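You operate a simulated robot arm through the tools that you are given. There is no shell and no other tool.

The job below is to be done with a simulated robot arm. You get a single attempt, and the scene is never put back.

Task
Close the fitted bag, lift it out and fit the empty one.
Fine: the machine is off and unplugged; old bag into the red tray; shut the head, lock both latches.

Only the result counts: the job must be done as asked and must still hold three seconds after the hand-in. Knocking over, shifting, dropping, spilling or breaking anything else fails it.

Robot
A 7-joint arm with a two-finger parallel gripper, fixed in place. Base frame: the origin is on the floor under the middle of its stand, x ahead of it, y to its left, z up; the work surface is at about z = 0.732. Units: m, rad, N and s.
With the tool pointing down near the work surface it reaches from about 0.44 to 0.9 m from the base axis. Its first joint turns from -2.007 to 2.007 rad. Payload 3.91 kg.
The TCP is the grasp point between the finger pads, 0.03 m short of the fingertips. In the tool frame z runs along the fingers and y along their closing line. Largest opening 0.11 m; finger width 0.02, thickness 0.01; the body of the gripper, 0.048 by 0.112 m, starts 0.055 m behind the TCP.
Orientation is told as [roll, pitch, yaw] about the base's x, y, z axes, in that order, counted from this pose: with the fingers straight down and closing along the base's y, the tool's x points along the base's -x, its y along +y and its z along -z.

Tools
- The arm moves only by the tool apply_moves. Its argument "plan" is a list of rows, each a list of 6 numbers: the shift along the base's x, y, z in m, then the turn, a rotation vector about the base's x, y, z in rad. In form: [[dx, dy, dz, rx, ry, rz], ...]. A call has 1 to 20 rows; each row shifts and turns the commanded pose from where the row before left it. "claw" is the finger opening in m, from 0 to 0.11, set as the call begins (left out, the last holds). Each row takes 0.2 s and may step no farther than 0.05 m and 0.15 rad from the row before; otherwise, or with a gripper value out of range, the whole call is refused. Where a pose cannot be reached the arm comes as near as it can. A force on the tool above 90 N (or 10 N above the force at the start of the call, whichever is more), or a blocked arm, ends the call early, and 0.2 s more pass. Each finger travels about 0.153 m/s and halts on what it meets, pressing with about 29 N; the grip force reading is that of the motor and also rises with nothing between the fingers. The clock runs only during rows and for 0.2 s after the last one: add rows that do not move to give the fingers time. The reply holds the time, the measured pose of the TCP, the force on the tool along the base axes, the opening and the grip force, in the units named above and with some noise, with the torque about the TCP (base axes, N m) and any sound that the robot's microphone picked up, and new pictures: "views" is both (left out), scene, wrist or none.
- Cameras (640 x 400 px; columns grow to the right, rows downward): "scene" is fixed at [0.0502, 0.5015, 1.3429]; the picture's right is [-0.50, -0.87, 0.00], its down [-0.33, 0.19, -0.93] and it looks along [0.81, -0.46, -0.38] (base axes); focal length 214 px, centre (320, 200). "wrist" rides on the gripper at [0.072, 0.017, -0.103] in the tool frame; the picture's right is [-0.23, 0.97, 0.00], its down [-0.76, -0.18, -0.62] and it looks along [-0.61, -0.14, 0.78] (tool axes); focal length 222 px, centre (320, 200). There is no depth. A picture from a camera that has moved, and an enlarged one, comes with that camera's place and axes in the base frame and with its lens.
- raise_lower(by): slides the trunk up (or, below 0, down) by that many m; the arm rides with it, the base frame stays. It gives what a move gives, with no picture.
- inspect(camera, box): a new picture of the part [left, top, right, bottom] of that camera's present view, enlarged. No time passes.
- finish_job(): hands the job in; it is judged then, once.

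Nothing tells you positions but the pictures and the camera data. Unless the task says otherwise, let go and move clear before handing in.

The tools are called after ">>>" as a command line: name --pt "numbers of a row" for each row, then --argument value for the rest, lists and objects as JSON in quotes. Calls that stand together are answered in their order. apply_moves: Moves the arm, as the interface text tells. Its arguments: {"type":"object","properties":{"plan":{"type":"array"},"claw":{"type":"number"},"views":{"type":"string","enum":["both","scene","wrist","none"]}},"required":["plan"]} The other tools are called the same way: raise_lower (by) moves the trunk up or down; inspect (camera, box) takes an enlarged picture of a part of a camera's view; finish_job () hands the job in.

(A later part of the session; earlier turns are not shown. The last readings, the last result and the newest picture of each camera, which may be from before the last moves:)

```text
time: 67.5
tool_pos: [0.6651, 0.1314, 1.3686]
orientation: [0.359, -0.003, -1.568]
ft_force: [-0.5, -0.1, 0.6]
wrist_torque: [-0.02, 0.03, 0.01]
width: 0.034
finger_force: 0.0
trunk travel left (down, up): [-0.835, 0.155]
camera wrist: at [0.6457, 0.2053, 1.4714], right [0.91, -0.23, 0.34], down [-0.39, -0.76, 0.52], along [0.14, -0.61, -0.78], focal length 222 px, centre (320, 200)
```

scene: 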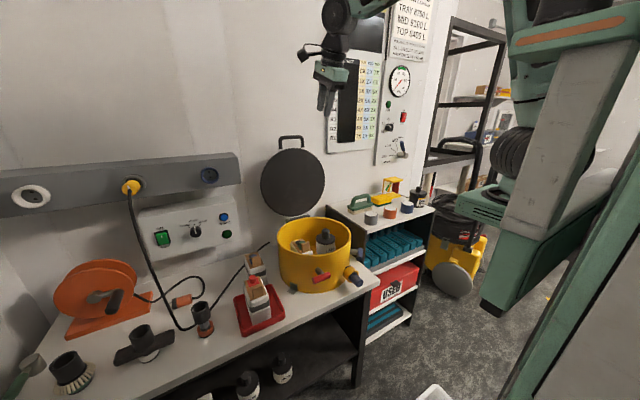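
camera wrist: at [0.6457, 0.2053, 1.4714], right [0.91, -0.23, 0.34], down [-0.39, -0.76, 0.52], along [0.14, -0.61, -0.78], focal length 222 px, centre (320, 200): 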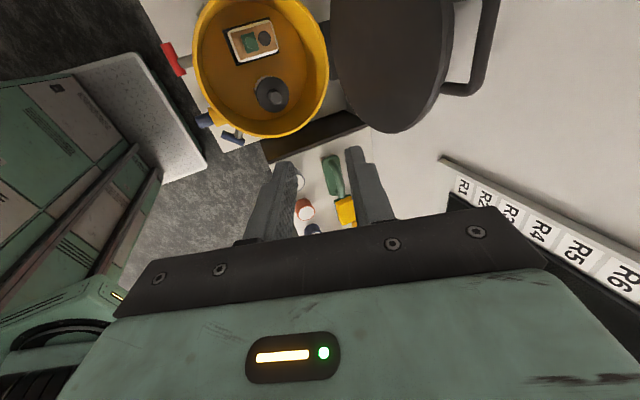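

The roll is done: the fingers now close fore-and-aft, with 21° of forward tilt. I'll raise the trunk for reach at handle height, then tilt further to about 68° and come to a spot in front of the bar.

>>> raise_lower --by 0.14

>>> apply_moves --pt "0.01 0.003 -0.03 0 -0.14 0" --pt "0.015 0.003 -0.035 0 -0.14 0" --pt "0.015 0.003 -0.035 0 -0.14 0" --pt "0.015 0.003 -0.035 0 -0.14 0" --pt "0.02 0.002 -0.035 0 -0.14 0" --pt "0.02 0.002 -0.035 0 -0.125 0" --pt "0 0 0 0 0 0" --views "both"

```text
time: 69.2
tool_pos: [0.6657, 0.1319, 1.508]
orientation: [0.36, -0.003, -1.569]
ft_force: [0.5, 0.1, -0.3]
wrist_torque: [-0.03, 0.0, -0.01]
width: 0.0339
finger_force: 0.1
trunk travel left (down, up): [-0.975, 0.015]
```

```text
time: 70.8
tool_pos: [0.7609, 0.1516, 1.3034]
orientation: [1.186, -0.005, -1.568]
ft_force: [0.3, 0.2, -0.3]
wrist_torque: [-0.02, 0.0, 0.03]
width: 0.034
finger_force: 0.1
trunk travel left (down, up): [-0.975, 0.015]
camera wrist: at [0.6721, 0.2229, 1.3578], right [0.37, -0.22, 0.9], down [-0.64, -0.76, 0.07], along [0.67, -0.61, -0.42], focal length 222 px, centre (320, 200)
```

scene: 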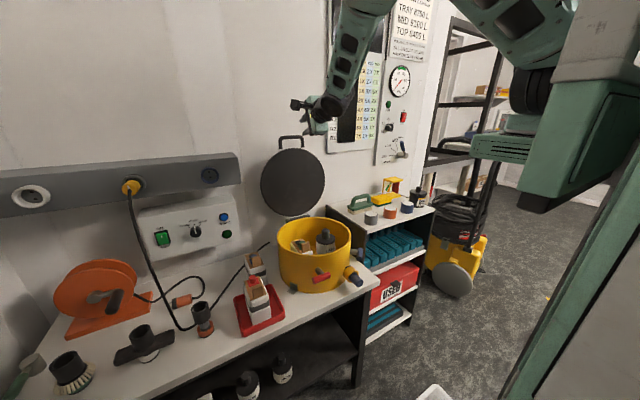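
wrist: 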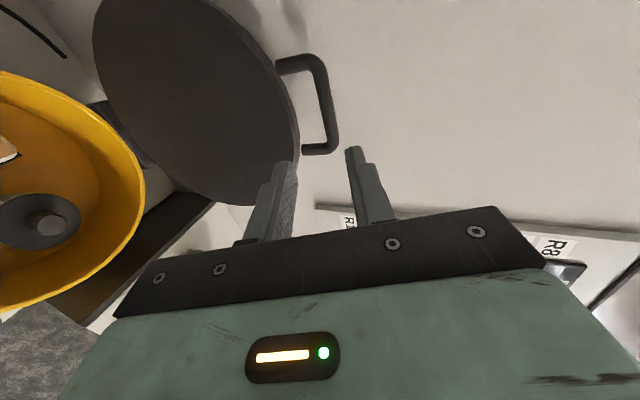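

A clear view: the bar stands ahead of the two fingers. I'm zooming in to refine its position.

>>> inspect --camera "wrist" --box '[240, 20, 400, 200]'

>>> inspect --camera "scene" --box '[265, 85, 345, 165]'

```text
2.22 times, centred on (320, 110) of wrist
camera zoom: at [0.6721, 0.2229, 1.3578], right [0.37, -0.22, 0.9], down [-0.64, -0.76, 0.07], along [0.67, -0.61, -0.42], focal length 494 px, centre (320, 400)
```

zoom: 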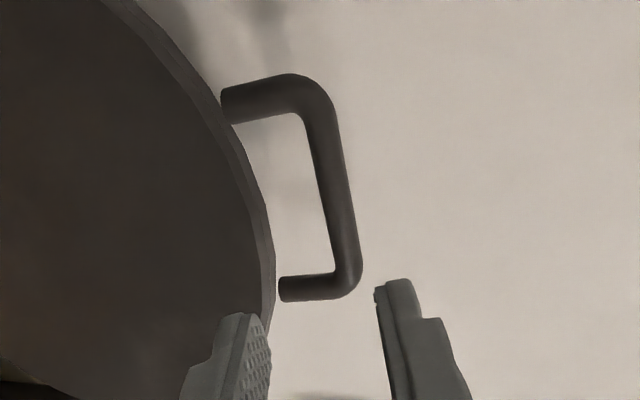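

```text
5.00 times, centred on (305, 125) of scene
camera zoom: at [0.0502, 0.5015, 1.3429], right [-0.5, -0.87, 0.0], down [-0.33, 0.19, -0.93], along [0.81, -0.46, -0.38], focal length 1072 px, centre (395, 575)
```

zoom: 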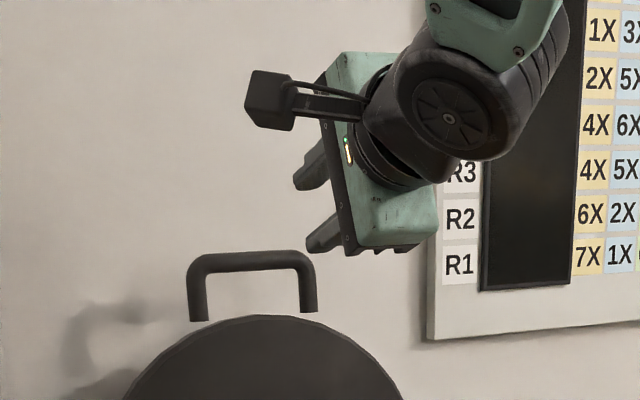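

The bar is confirmed at (0.910, 0.1465, 1.2505). I'm advancing along the tool axis to 5 cm short of it.

>>> apply_moves --pt "0.036 -0.005 -0.008 0 0 0" --pt "0.036 0 -0.013 0 0 0" --pt "0.0308 0 -0.0131 0 0 0" --pt "0 0 0 0 0 0" --views "both"

>>> inspect --camera "wrist" --box '[240, 20, 400, 200]'

>>> inspect --camera "scene" --box '[255, 95, 335, 175]'

```text
time: 71.8
tool_pos: [0.8643, 0.1426, 1.2703]
orientation: [1.185, -0.003, -1.572]
ft_force: [0.5, -1.0, 0.3]
wrist_torque: [-0.02, 0.04, 0.04]
width: 0.0341
finger_force: 0.0
trunk travel left (down, up): [-0.975, 0.015]
camera wrist: at [0.7766, 0.2172, 1.3234], right [0.37, -0.22, 0.9], down [-0.65, -0.76, 0.07], along [0.67, -0.61, -0.42], focal length 222 px, centre (320, 200)
```

scene: 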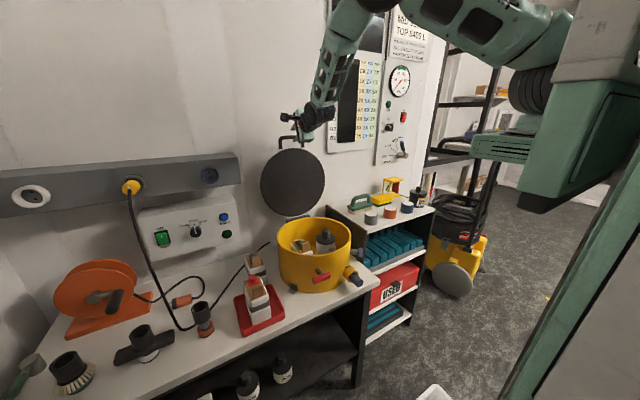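
wrist: 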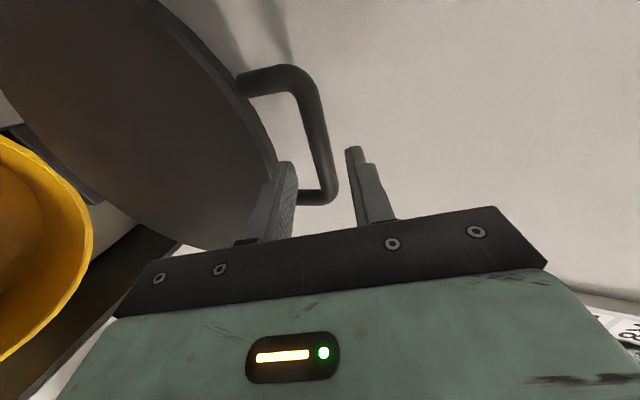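

```text
2.22 times, centred on (320, 110) of wrist
camera zoom: at [0.7766, 0.2172, 1.3234], right [0.37, -0.22, 0.9], down [-0.65, -0.76, 0.07], along [0.67, -0.61, -0.42], focal length 494 px, centre (320, 400)
```

zoom: 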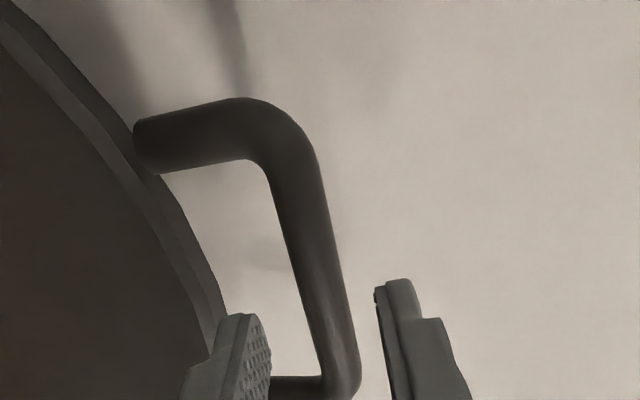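

```text
5.00 times, centred on (295, 135) of scene
camera zoom: at [0.0502, 0.5015, 1.3429], right [-0.5, -0.87, 0.0], down [-0.33, 0.19, -0.93], along [0.81, -0.46, -0.38], focal length 1072 px, centre (445, 525)
```

zoom: 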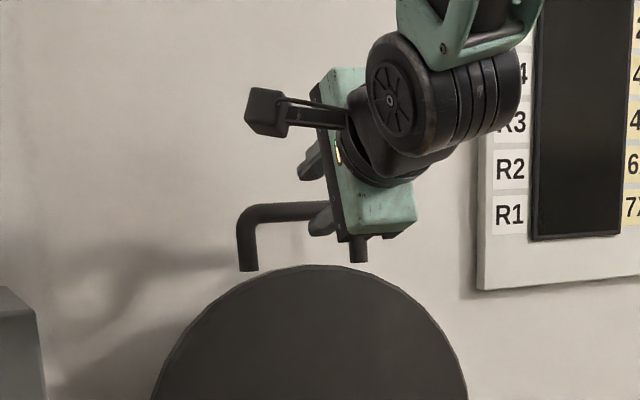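

The bar is centred between the open fingers. I'll advance about 32 mm so it sits between the finger pads, keeping the tips clear of the wall.

>>> apply_moves --pt "0.015 0.001 -0.006 0 0 0" --pt "0.0147 0 -0.006 0 0 0" --pt "0 0 0 0 0 0" --views "both"

>>> inspect --camera "wrist" --box '[240, 20, 400, 200]'

>>> inspect --camera "scene" --box '[255, 95, 335, 175]'

```text
time: 72.6
tool_pos: [0.8935, 0.1437, 1.2571]
orientation: [1.186, -0.002, -1.573]
ft_force: [0.5, -0.1, 0.3]
wrist_torque: [0.03, -0.01, 0.0]
width: 0.0343
finger_force: 0.1
trunk travel left (down, up): [-0.975, 0.015]
camera wrist: at [0.8055, 0.2173, 1.3118], right [0.37, -0.22, 0.9], down [-0.65, -0.76, 0.07], along [0.67, -0.61, -0.42], focal length 222 px, centre (320, 200)
```

scene: 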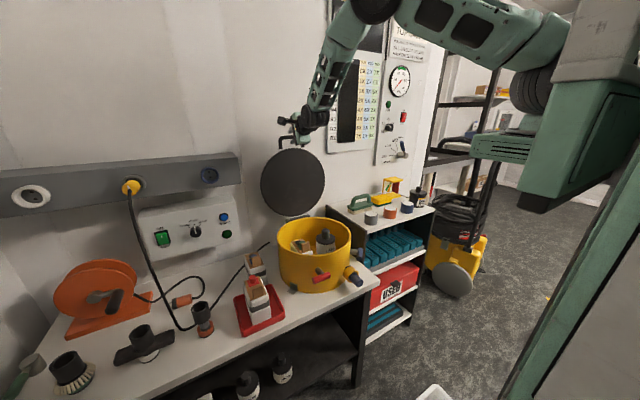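
wrist: 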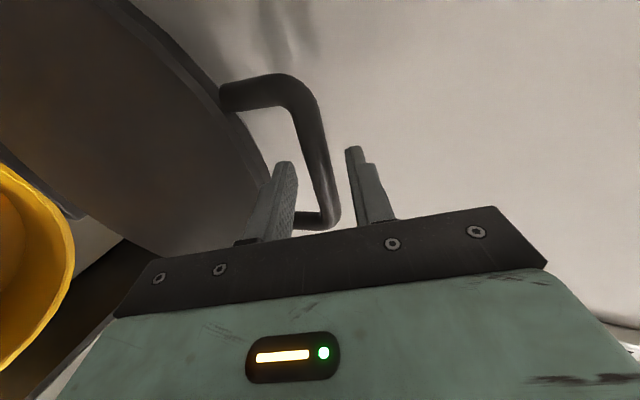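

```text
2.22 times, centred on (320, 110) of wrist
camera zoom: at [0.8055, 0.2173, 1.3118], right [0.37, -0.22, 0.9], down [-0.65, -0.76, 0.07], along [0.67, -0.61, -0.42], focal length 494 px, centre (320, 400)
```

zoom: 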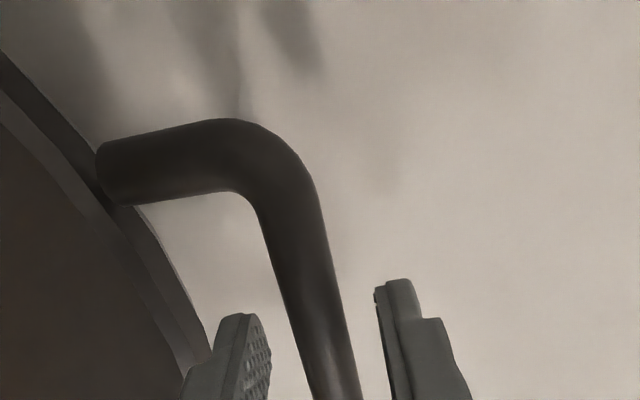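

```text
5.00 times, centred on (295, 135) of scene
camera zoom: at [0.0502, 0.5015, 1.3429], right [-0.5, -0.87, 0.0], down [-0.33, 0.19, -0.93], along [0.81, -0.46, -0.38], focal length 1072 px, centre (445, 525)
```

zoom: 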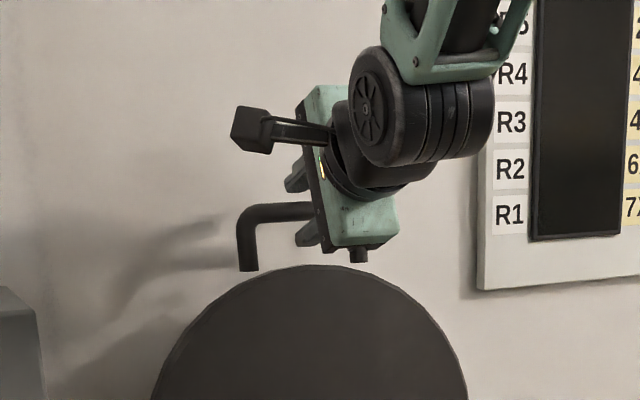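

The bar runs between the pads. I'll pinch it now, then swing the lid along its arc in small stages. I take the hinge to be near (0.875, 0.898), about 0.354 m from the bar.

>>> apply_moves --pt "0 0 0 0 0 0" --pt "0 0 0 0 0 0" --claw 0.0 --views "wrist"

```text
time: 73.2
tool_pos: [0.8934, 0.1435, 1.2578]
orientation: [1.184, -0.004, -1.573]
ft_force: [-0.1, 0.1, -0.1]
wrist_torque: [0.18, -0.01, -0.05]
width: 0.0159
finger_force: 45.2
trunk travel left (down, up): [-0.975, 0.015]
camera wrist: at [0.8052, 0.2174, 1.3121], right [0.37, -0.22, 0.9], down [-0.65, -0.76, 0.07], along [0.67, -0.61, -0.42], focal length 222 px, centre (320, 200)
```

wrist: 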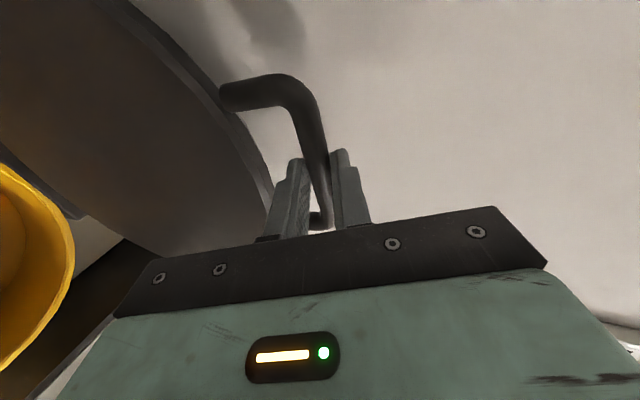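

The bar is held and the force is near zero. First small pull.

>>> apply_moves --pt "-0.011 0 0.0017 0 0.052 0" --pt "-0.011 0 0.0016 0 0.053 0" --views "both"

>>> inspect --camera "scene" --box '[245, 95, 345, 235]'

```text
time: 73.8
tool_pos: [0.8705, 0.1435, 1.2625]
orientation: [1.082, -0.005, -1.57]
ft_force: [1.2, 1.3, 4.3]
wrist_torque: [0.37, -0.23, 0.33]
width: 0.0157
finger_force: 45.4
trunk travel left (down, up): [-0.975, 0.015]
camera wrist: at [0.7893, 0.2173, 1.3253], right [0.46, -0.22, 0.86], down [-0.63, -0.76, 0.14], along [0.62, -0.61, -0.49], focal length 222 px, centre (320, 200)
```

scene: 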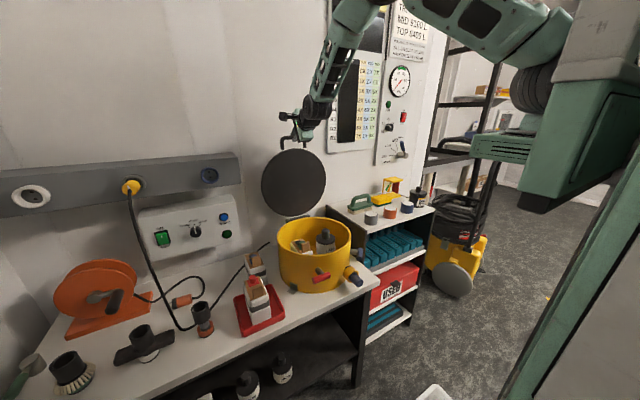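
wrist: 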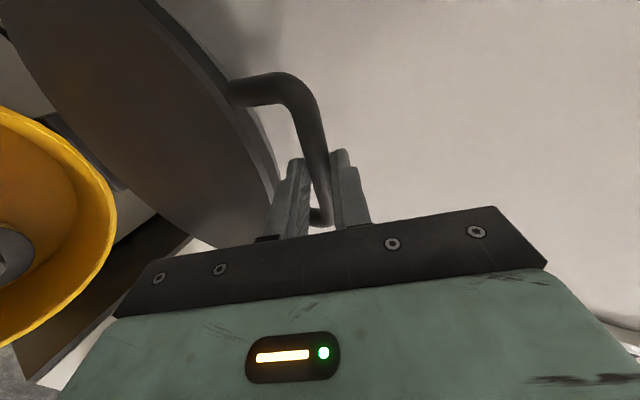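

```text
2.86 times, centred on (295, 165) of scene
camera zoom: at [0.0502, 0.5015, 1.3429], right [-0.5, -0.87, 0.0], down [-0.33, 0.19, -0.93], along [0.81, -0.46, -0.38], focal length 613 px, centre (391, 300)
```

zoom: 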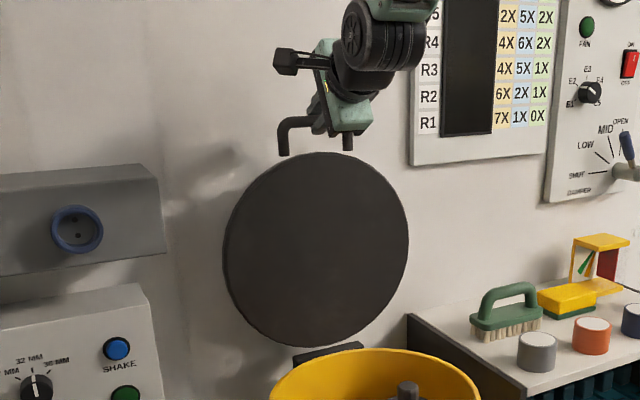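

The lid follows smoothly with little force. I continue the arc to about vertical.

>>> apply_moves --pt "-0.0118 0 0.0009 0 0.061 0" --pt "-0.0118 0 0.0009 0 0.061 0" --pt "-0.0117 0 0 0 0.061 0" --pt "-0.0116 0 0 0 0.061 0" --views "both"

```text
time: 74.8
tool_pos: [0.8231, 0.1448, 1.2647]
orientation: [0.835, -0.003, -1.571]
ft_force: [-1.4, 3.3, 16.7]
wrist_torque: [-0.29, -0.39, -0.56]
width: 0.0156
finger_force: 44.8
trunk travel left (down, up): [-0.975, 0.015]
camera wrist: at [0.7588, 0.2174, 1.3455], right [0.65, -0.22, 0.72], down [-0.58, -0.76, 0.29], along [0.49, -0.61, -0.63], focal length 222 px, centre (320, 200)
```

scene: 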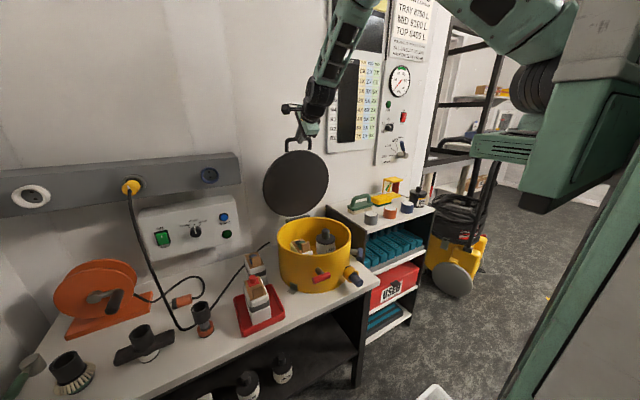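
wrist: 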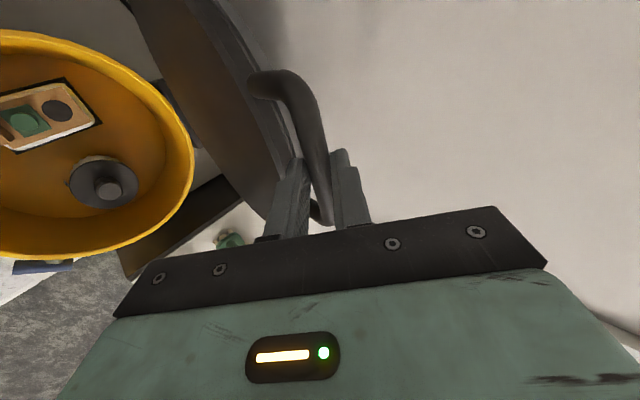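

There's a 17 N upward push, so the true arc runs slightly higher than my estimate. I'll continue with a few millimetres of upward correction.

>>> apply_moves --pt "-0.0115 0 0.003 0 0.061 0" --pt "-0.0114 0 0.002 0 0.061 0" --views "none"

```text
time: 75.4
tool_pos: [0.7983, 0.1445, 1.2628]
orientation: [0.702, -0.005, -1.568]
ft_force: [2.2, 2.4, -20.3]
wrist_torque: [0.14, 0.18, -0.26]
width: 0.0159
finger_force: 44.8
trunk travel left (down, up): [-0.975, 0.015]
```

Fitting the measured points gives a hinge at (0.865, 0.898) with a 0.356 m radius. I'm following the refined arc.

>>> apply_moves --pt "-0.0136 0 -0.0038 0 0.052 0" --pt "-0.0135 0 -0.0037 0 0.053 0" --pt "-0.0112 0 -0.0028 0 0.052 0" --pt "-0.0112 0 -0.0027 0 0.053 0" --views "both"

```text
time: 76.4
tool_pos: [0.7527, 0.1424, 1.2542]
orientation: [0.503, -0.002, -1.57]
ft_force: [7.4, 1.9, -14.4]
wrist_torque: [0.66, -0.1, 0.2]
width: 0.0153
finger_force: 44.6
trunk travel left (down, up): [-0.975, 0.015]
camera wrist: at [0.7181, 0.2173, 1.353], right [0.85, -0.22, 0.47], down [-0.45, -0.76, 0.46], along [0.25, -0.61, -0.75], focal length 222 px, centre (320, 200)
```

scene: 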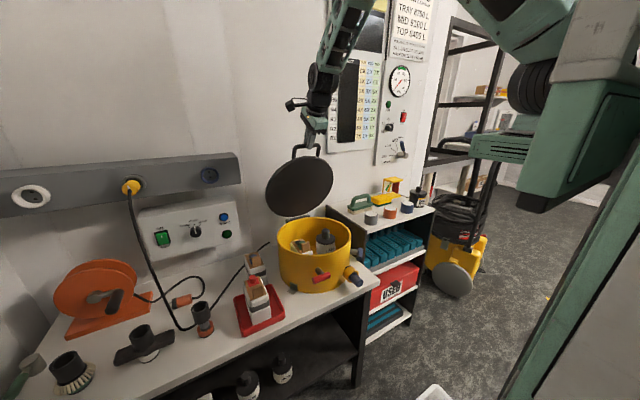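
wrist: 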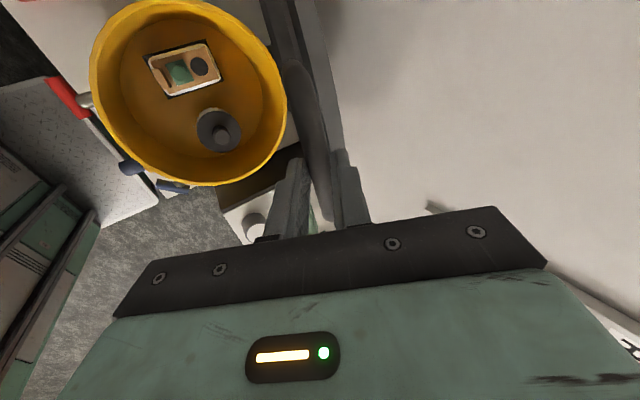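

The lid is now about 73° from closed and moving well, pulling about 15 N inward. I'll trim the radius 2 mm and continue.

>>> apply_moves --pt "-0.0106 0 -0.0046 0 0.052 0" --pt "-0.0106 0 -0.0045 0 0.053 0" --pt "-0.0107 0 -0.0047 0 0.043 0" --pt "-0.0107 0 -0.0046 0 0.044 0" --pt "-0.0105 0 -0.0054 0 0.035 0" --pt "-0.0105 0 -0.0054 0 0.035 0" --views "both"

```text
time: 77.8
tool_pos: [0.687, 0.1447, 1.226]
orientation: [0.241, -0.002, -1.571]
ft_force: [2.5, -1.6, -0.4]
wrist_torque: [0.41, -0.3, -0.13]
width: 0.0157
finger_force: 44.8
trunk travel left (down, up): [-0.975, 0.015]
camera wrist: at [0.6804, 0.2174, 1.3298], right [0.95, -0.22, 0.23], down [-0.32, -0.76, 0.57], along [0.05, -0.61, -0.79], focal length 222 px, centre (320, 200)
```

scene: 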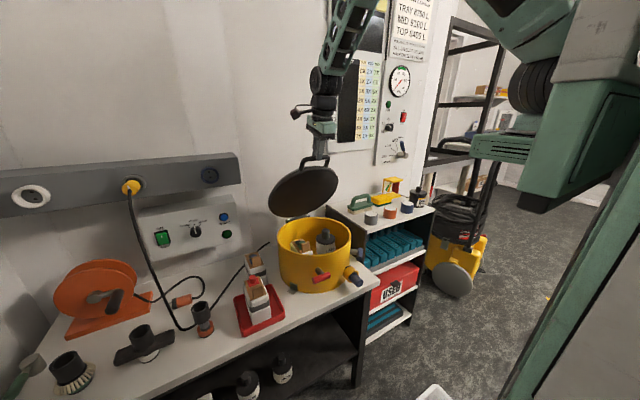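
wrist: 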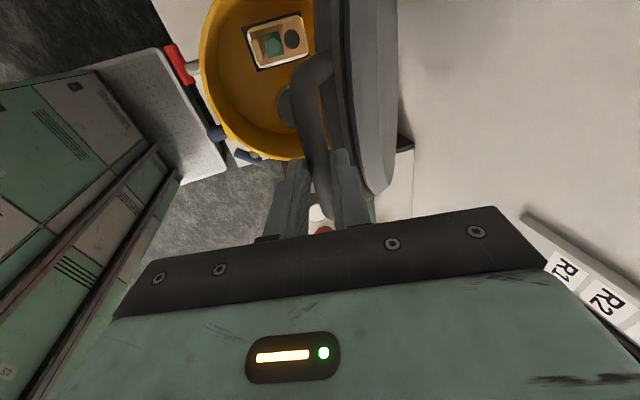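

The force is near zero and the arc is right. I'm continuing down toward 45°.

>>> apply_moves --pt "-0.0102 0 -0.0063 0 0.026 0" --pt "-0.0101 0 -0.0063 0 0.026 0" --pt "-0.0099 0 -0.0071 0 0.018 0" --pt "-0.0098 0 -0.0071 0 0.017 0" --pt "-0.0096 0 -0.0078 0 0.009 0" --pt "-0.0095 0 -0.0078 0 0.008 0" --pt "-0.0091 0 -0.0085 0 0 0" --pt "-0.009 0 -0.0085 0 0 0" --views "both"

```text
time: 79.6
tool_pos: [0.6123, 0.1432, 1.1656]
orientation: [0.139, -0.003, -1.568]
ft_force: [18.8, 3.1, -14.1]
wrist_torque: [0.29, -0.55, -0.12]
width: 0.0155
finger_force: 45.4
trunk travel left (down, up): [-0.975, 0.015]
camera wrist: at [0.6164, 0.2174, 1.2704], right [0.96, -0.22, 0.13], down [-0.26, -0.76, 0.6], along [-0.03, -0.61, -0.79], focal length 222 px, centre (320, 200)
```

scene: 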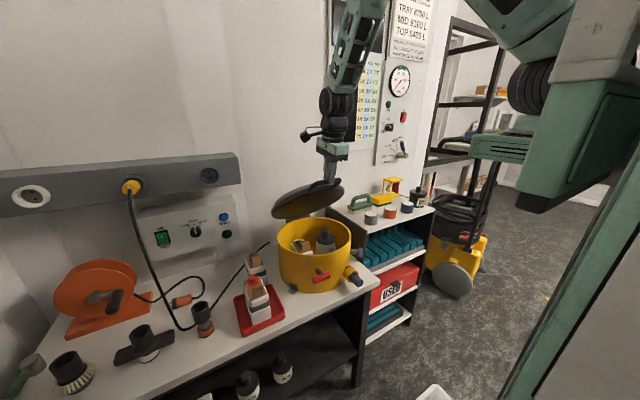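
wrist: 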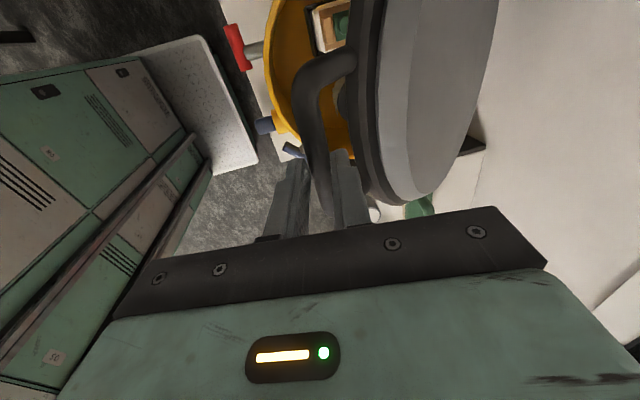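

The lid is at about 45°, pulling slightly inward again. I'll trim 3 mm and continue the arc.

>>> apply_moves --pt "-0.0073 0 -0.01 0 0 0" --pt "-0.0075 0 -0.0101 0 0 0" --pt "-0.0078 0 -0.0097 0 0 0" --pt "-0.0078 0 -0.0097 0 0 0" --pt "-0.0072 0 -0.0102 0 0 0" --pt "-0.0071 0 -0.0101 0 0 0" --views "both"

```text
time: 81.0
tool_pos: [0.5671, 0.1447, 1.1057]
orientation: [0.139, -0.004, -1.569]
ft_force: [14.8, 0.6, -7.6]
wrist_torque: [0.06, -0.47, -0.16]
width: 0.0159
finger_force: 44.8
trunk travel left (down, up): [-0.975, 0.015]
camera wrist: at [0.5705, 0.2173, 1.2105], right [0.96, -0.22, 0.14], down [-0.26, -0.76, 0.59], along [-0.03, -0.61, -0.79], focal length 222 px, centre (320, 200)
```

scene: 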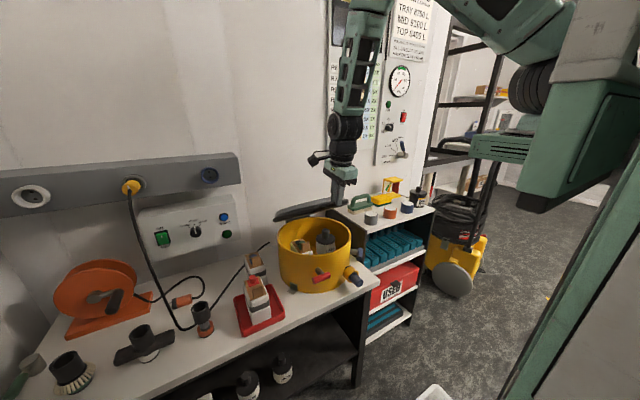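
wrist: 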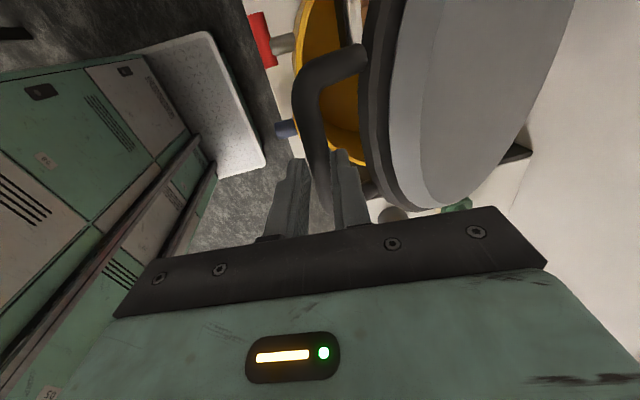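

The lid is at about 33°. I'm trimming a little more inward and continuing toward 17°.

>>> apply_moves --pt "-0.004 0 -0.0112 0 0 0" --pt "-0.0055 0 -0.0109 0 0 0" --pt "-0.0056 0 -0.0111 0 0 0" --pt "-0.0055 0 -0.0111 0 0 0" --pt "-0.0049 0 -0.0114 0 0 0" --pt "-0.0049 0 -0.0114 0 0 0" --pt "-0.004 0 -0.0117 0 0 0" --pt "-0.004 0 -0.0117 0 0 0" --views "both"

```text
time: 82.8
tool_pos: [0.5269, 0.1447, 1.0147]
orientation: [0.138, -0.004, -1.568]
ft_force: [-0.1, 0.5, -0.3]
wrist_torque: [-0.03, 0.01, 0.0]
width: 0.0
finger_force: 38.2
trunk travel left (down, up): [-0.975, 0.015]
camera wrist: at [0.531, 0.2172, 1.1201], right [0.97, -0.22, 0.13], down [-0.26, -0.76, 0.6], along [-0.03, -0.61, -0.79], focal length 222 px, centre (320, 200)
```

scene: 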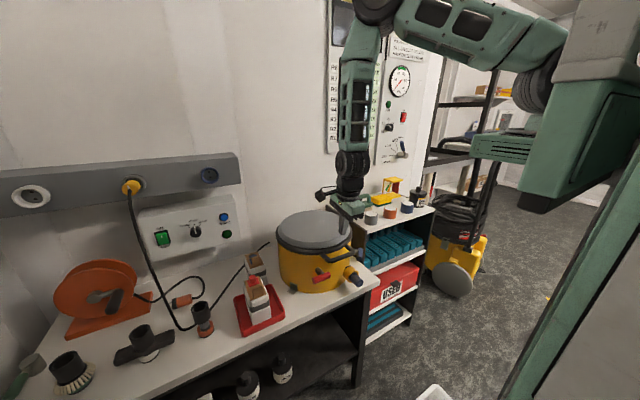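
wrist: 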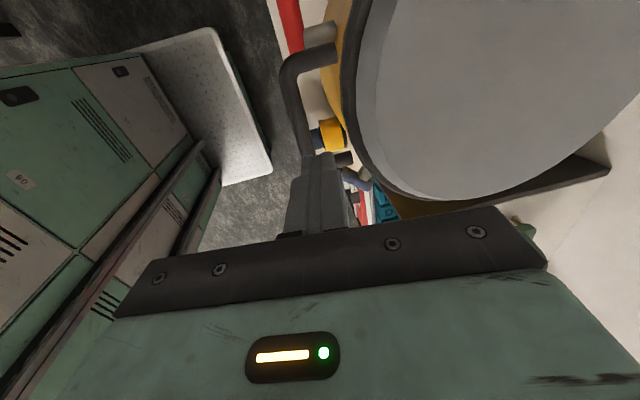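

The bar slipped out near the end and the lid dropped the last part of the way. It now looks shut, so I'm checking for any damage or disturbance.

>>> inspect --camera "scene" --box '[260, 190, 380, 310]'

>>> inspect --camera "wrist" --box '[220, 0, 460, 220]'

>>> inspect --camera "scene" --box '[180, 230, 320, 350]'

```text
3.33 times, centred on (320, 250) of scene
camera zoom: at [0.0502, 0.5015, 1.3429], right [-0.5, -0.87, 0.0], down [-0.33, 0.19, -0.93], along [0.81, -0.46, -0.38], focal length 715 px, centre (320, 33)
```

zoom: 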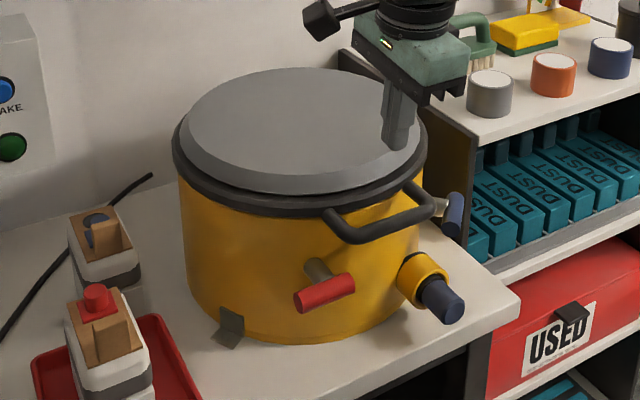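

```text
1.82 times, centred on (340, 110) of wrist
camera zoom: at [0.531, 0.2172, 1.1201], right [0.97, -0.22, 0.13], down [-0.26, -0.76, 0.6], along [-0.03, -0.61, -0.79], focal length 404 px, centre (284, 364)
```

zoom: 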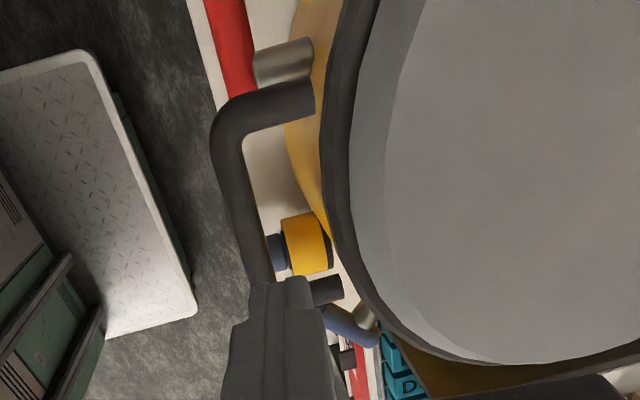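

```text
3.33 times, centred on (250, 290) of scene
camera zoom: at [0.0502, 0.5015, 1.3429], right [-0.5, -0.87, 0.0], down [-0.33, 0.19, -0.93], along [0.81, -0.46, -0.38], focal length 715 px, centre (553, -100)
```

zoom: 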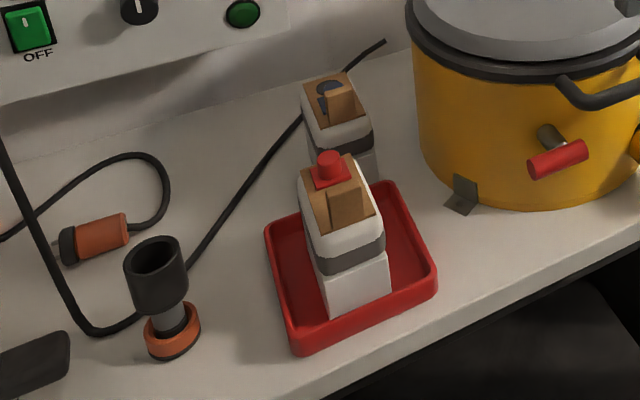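

The head is shut, with its plate sitting flat on the rim and everything else unchanged. Next are the latches, so I'm moving to the drum's left side to look closely at the red one.

>>> apply_moves --pt "0 0 0.03 0 0.07 0" --pt "0 0.03 0.02 0 0.068 0" --pt "0.004 0.045 0 0 0 0" --pt "0.004 0.045 0 0 0 0" --pt "0.004 0.045 -0.01 0 0 0" --pt "0.002 0.015 -0.045 0 0 0" --pt "0 0 -0.045 0 0 0" --pt "0 0 0 0 0 0" --views "both"

>>> inspect --camera "wrist" --box '[200, 40, 440, 220]'

```text
time: 84.6
tool_pos: [0.5406, 0.3253, 0.9656]
orientation: [-0.003, -0.002, -1.567]
ft_force: [0.4, -0.7, -0.1]
wrist_torque: [-0.03, -0.04, -0.02]
width: 0.0
finger_force: 37.8
trunk travel left (down, up): [-0.975, 0.015]
camera wrist: at [0.5589, 0.3973, 1.0694], right [0.97, -0.22, 0.0], down [-0.17, -0.76, 0.63], along [-0.14, -0.61, -0.78], focal length 222 px, centre (320, 200)
```

scene: 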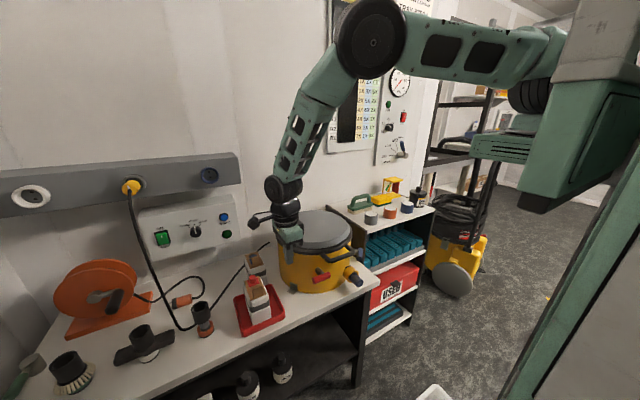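
wrist: 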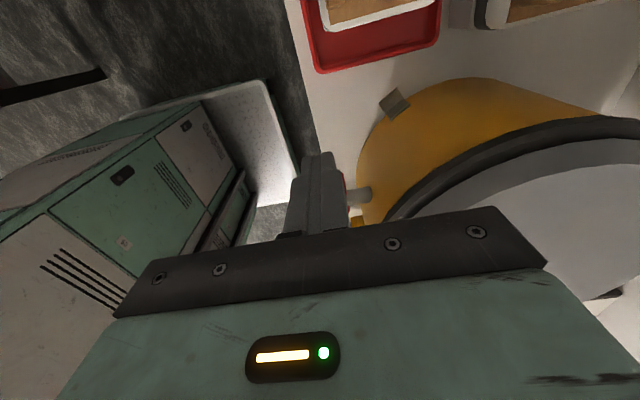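

```text
2.22 times, centred on (320, 130) of wrist
camera zoom: at [0.5589, 0.3973, 1.0694], right [0.97, -0.22, 0.0], down [-0.17, -0.76, 0.63], along [-0.14, -0.61, -0.78], focal length 494 px, centre (320, 356)
```

zoom: 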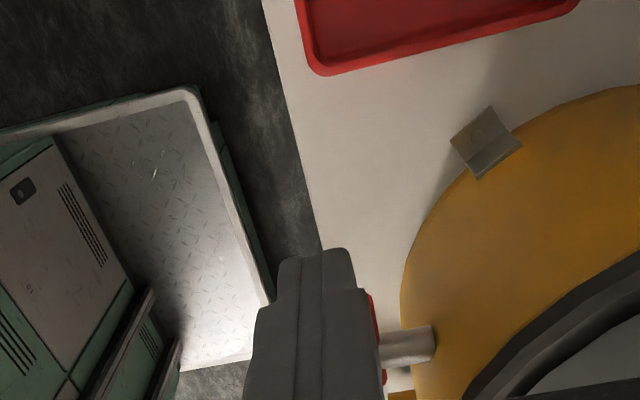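

The closed fingers hide the latch. I'll open them and shift a bit for a clear view.

>>> apply_moves --pt "0.01 0.025 0.01 0 0 0" --pt "0.01 0.025 0.01 0 0 0" --pt "0 0 0 0 0 0" --claw 0.11 --views "wrist"

>>> inspect --camera "wrist" --box '[270, 60, 450, 220]'

>>> inspect --camera "scene" --box '[300, 250, 370, 300]'

```text
time: 85.4
tool_pos: [0.5606, 0.3742, 0.9857]
orientation: [-0.002, -0.002, -1.568]
ft_force: [-0.5, 0.4, -1.0]
wrist_torque: [0.01, 0.06, 0.03]
width: 0.1098
finger_force: 0.1
trunk travel left (down, up): [-0.975, 0.015]
camera wrist: at [0.5789, 0.4468, 1.089], right [0.97, -0.22, 0.0], down [-0.17, -0.76, 0.63], along [-0.14, -0.61, -0.78], focal length 222 px, centre (320, 200)
```

wrist: 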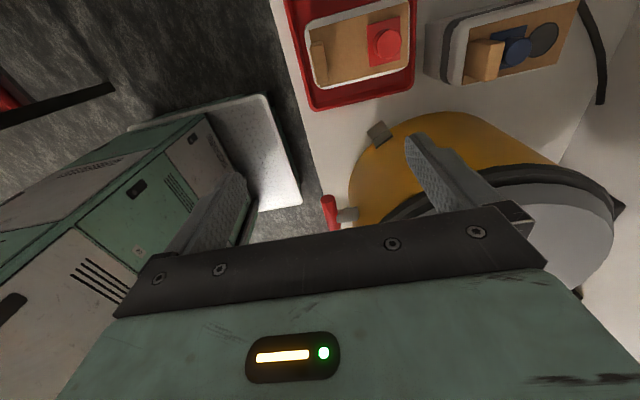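

```text
2.50 times, centred on (360, 140) of wrist
camera zoom: at [0.5789, 0.4468, 1.089], right [0.97, -0.22, 0.0], down [-0.17, -0.76, 0.63], along [-0.14, -0.61, -0.78], focal length 555 px, centre (220, 350)
```

zoom: 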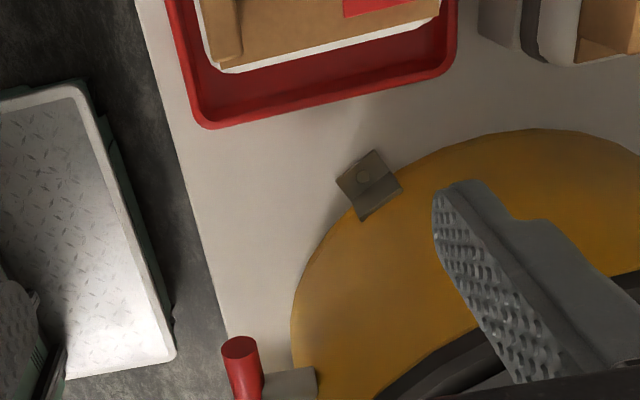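

```text
8.00 times, centred on (335, 275) of scene
camera zoom: at [0.0502, 0.5015, 1.3429], right [-0.5, -0.87, 0.0], down [-0.33, 0.19, -0.93], along [0.81, -0.46, -0.38], focal length 1716 px, centre (200, -400)
```

zoom: 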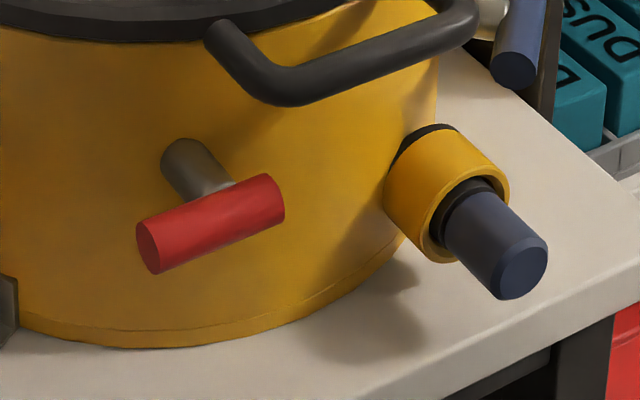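

The latches look like quarter-turn T-handles: a steel shaft into the drum with a grip bar across it. I'll take a comfortable posture first: fingers closed, roll back to yaw 0, arm up, trunk back down.

>>> apply_moves --pt "0 0 0.03 0 0 0.1425" --pt "0 0 0.03 0 0 0.1425" --pt "0 0 0.03 0 0 0.1425" --pt "0 0 0.03 0 0 0.1425" --pt "0 0 0.03 0 0 0.1425" --pt "0 0 0.03 0 0 0.1425" --pt "0 0 0.03 0 0 0.1425" --pt "0 0 0.03 0 0 0.1425" --pt "0 0 0.0 0 0 0.1425" --pt "0 0 0.0 0 0 0.1425" --pt "0 0 0.0 0 0 0.1425" --pt "0 0 0 0 0 0" --claw 0.0 --views "none"

>>> raise_lower --by -0.25

```text
time: 88.0
tool_pos: [0.562, 0.3747, 1.226]
orientation: [0.001, -0.004, -0.001]
ft_force: [0.3, -0.6, 0.1]
wrist_torque: [-0.03, -0.02, -0.01]
width: 0.0
finger_force: 29.2
trunk travel left (down, up): [-0.975, 0.015]
```

```text
time: 90.6
tool_pos: [0.5612, 0.3747, 0.9754]
orientation: [-0.002, -0.002, -0.003]
ft_force: [-0.4, 0.1, 0.5]
wrist_torque: [-0.01, -0.01, -0.01]
width: 0.0002
finger_force: 28.8
trunk travel left (down, up): [-0.725, 0.265]
```

Now I'll tilt the tool so it points toward −y and down, coming in from the left with its body clear of the lid, and look at the red latch.

>>> apply_moves --pt "-0.005 -0.008 0 -0.131 0 0" --pt "-0.005 -0.008 0 -0.131 0 0" --pt "-0.005 -0.008 0 -0.131 0 0" --pt "-0.005 -0.008 -0.005 -0.131 0 0" --pt "-0.003 -0.008 -0.005 -0.131 0 0" --pt "0 0 -0.005 -0.131 0 0" --pt "0 0 0 0 0 0" --views "both"

>>> inspect --camera "wrist" --box '[200, 20, 440, 220]'

```text
time: 92.2
tool_pos: [0.5391, 0.3346, 0.9611]
orientation: [-0.79, -0.003, 0.001]
ft_force: [-0.5, -0.5, 0.7]
wrist_torque: [-0.03, -0.03, 0.0]
width: 0.0
finger_force: 29.1
trunk travel left (down, up): [-0.725, 0.265]
camera wrist: at [0.4675, 0.4198, 1.0219], right [0.23, 0.69, -0.69], down [0.76, 0.32, 0.57], along [0.61, -0.65, -0.45], focal length 222 px, centre (320, 200)
```

scene: 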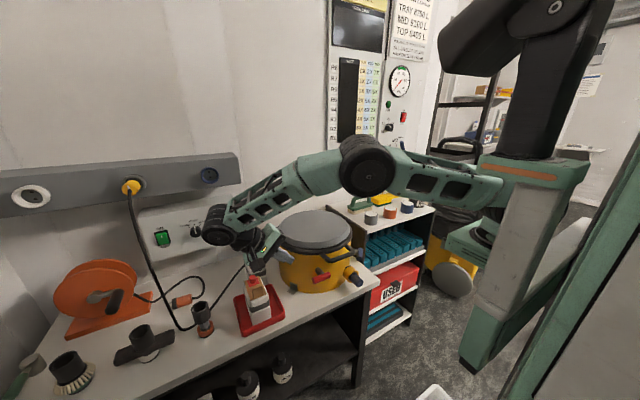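
wrist: 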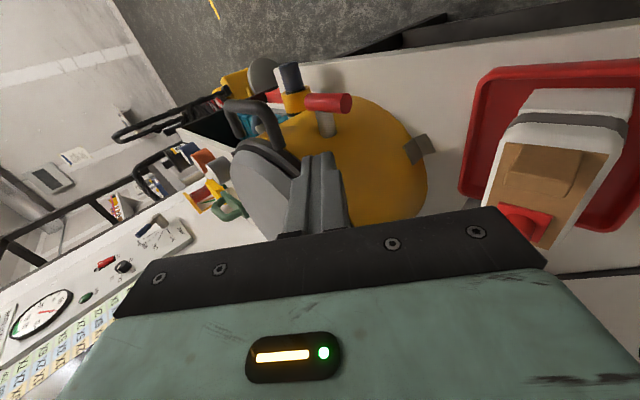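

```text
2.00 times, centred on (320, 120) of wrist
camera zoom: at [0.4675, 0.4198, 1.0219], right [0.23, 0.69, -0.69], down [0.76, 0.32, 0.57], along [0.61, -0.65, -0.45], focal length 444 px, centre (320, 360)
```

zoom: 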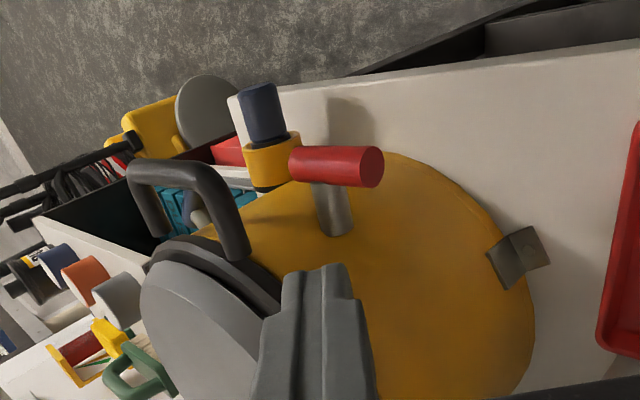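

I have a clear view. The red grip bar spans y 0.183–0.243 at x 0.544, z about 0.828, on a radial shaft. I'll reduce the tilt to 25° and bring the closed fingertips just above its free (+y) end, to test gently which way it turns.

>>> apply_moves --pt "0.001 -0.025 -0.005 0.117 0 0" --pt "0.002 -0.03 -0.01 0.117 0 0" --pt "0.002 -0.033 -0.02 0.116 0 0" --pt "0 0 -0.035 0 0 0" --pt "0 0 -0.01 0 0 0" --pt "0 0 0 0 0 0" --views "both"

>>> inspect --camera "wrist" --box '[220, 20, 440, 220]'

>>> inspect --camera "scene" --box '[290, 220, 370, 300]'

```text
time: 93.6
tool_pos: [0.5437, 0.2461, 0.8814]
orientation: [-0.435, -0.003, -0.001]
ft_force: [0.6, 0.2, 0.3]
wrist_torque: [0.0, 0.03, -0.01]
width: 0.0001
finger_force: 28.9
trunk travel left (down, up): [-0.725, 0.265]
camera wrist: at [0.4724, 0.3058, 0.9672], right [0.23, 0.88, -0.41], down [0.76, 0.1, 0.64], along [0.61, -0.46, -0.65], focal length 222 px, centre (320, 200)
```

scene: 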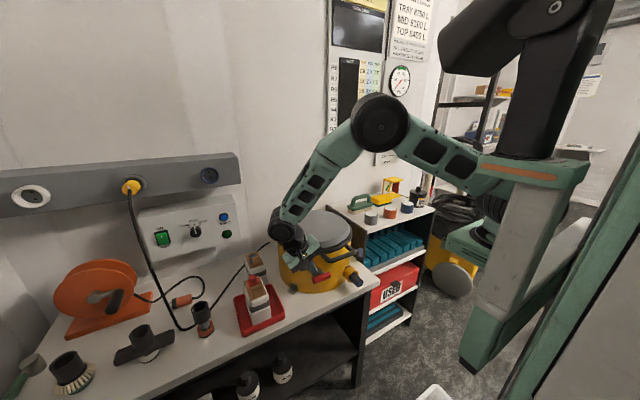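
wrist: 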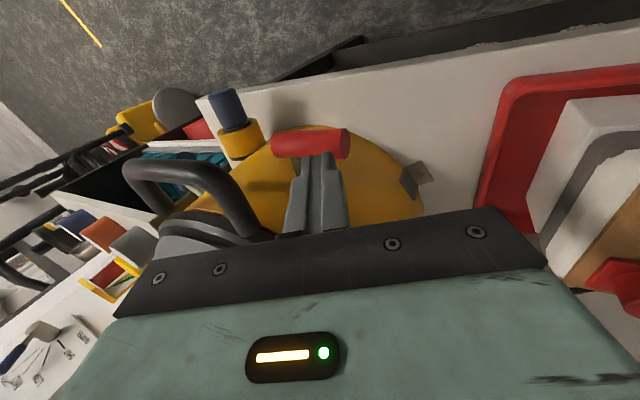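

```text
2.00 times, centred on (330, 120) of wrist
camera zoom: at [0.4724, 0.3058, 0.9672], right [0.23, 0.88, -0.41], down [0.76, 0.1, 0.64], along [0.61, -0.46, -0.65], focal length 444 px, centre (300, 360)
```

zoom: 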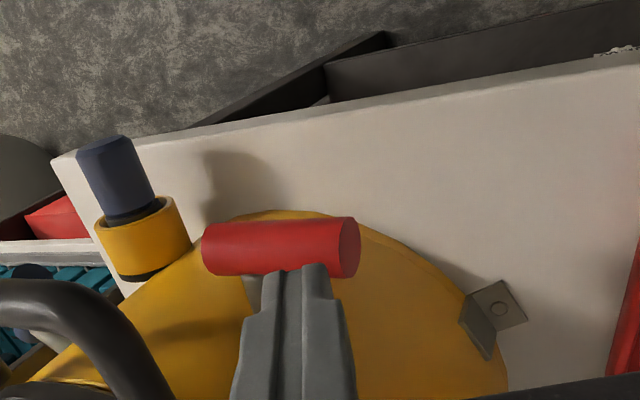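

```text
5.00 times, centred on (330, 260) of scene
camera zoom: at [0.0502, 0.5015, 1.3429], right [-0.5, -0.87, 0.0], down [-0.33, 0.19, -0.93], along [0.81, -0.46, -0.38], focal length 1072 px, centre (270, -100)
```

zoom: 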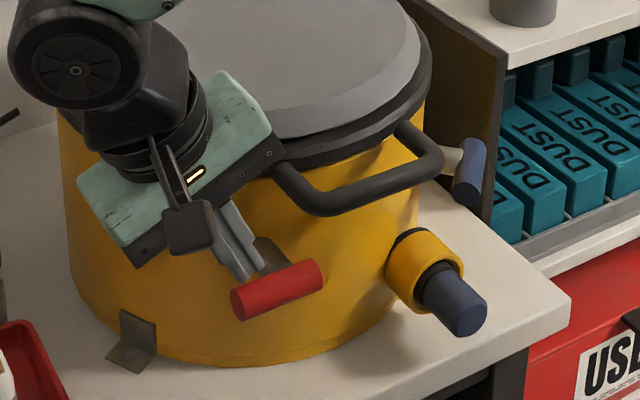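

The fingertips are about 16 mm above the free end of the red bar. I'll press down in small steps and watch for movement.

>>> apply_moves --pt "0 0.002 -0.008 0 0 0" --pt "0 0 -0.006 0 0 0" --pt "0 0 -0.004 0 0 0" --pt "0 0 0 0 0 0" --views "wrist"

>>> inspect --camera "wrist" --box '[220, 20, 440, 220]'

```text
time: 94.8
tool_pos: [0.5442, 0.249, 0.8714]
orientation: [-0.437, -0.006, -0.002]
ft_force: [-16.5, -9.0, 44.1]
wrist_torque: [-0.48, 0.53, -0.1]
width: 0.0001
finger_force: 29.0
trunk travel left (down, up): [-0.725, 0.265]
stopped in row 4: the force on the tool passed its limit at 91 N (the readings are from after the stop); the commanded pose is now the measured one
camera wrist: at [0.4717, 0.3085, 0.9573], right [0.23, 0.88, -0.41], down [0.76, 0.1, 0.65], along [0.61, -0.46, -0.64], focal length 222 px, centre (320, 200)
```

wrist: 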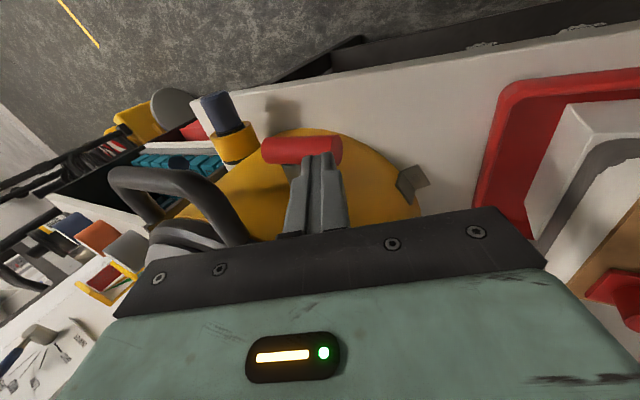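

```text
2.00 times, centred on (330, 120) of wrist
camera zoom: at [0.4717, 0.3085, 0.9573], right [0.23, 0.88, -0.41], down [0.76, 0.1, 0.65], along [0.61, -0.46, -0.64], focal length 444 px, centre (300, 360)
```

zoom: 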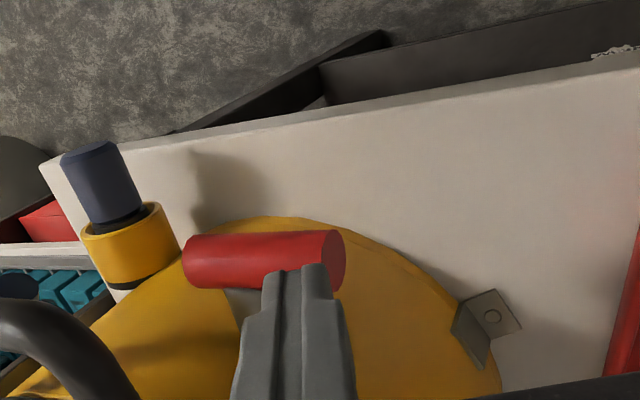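

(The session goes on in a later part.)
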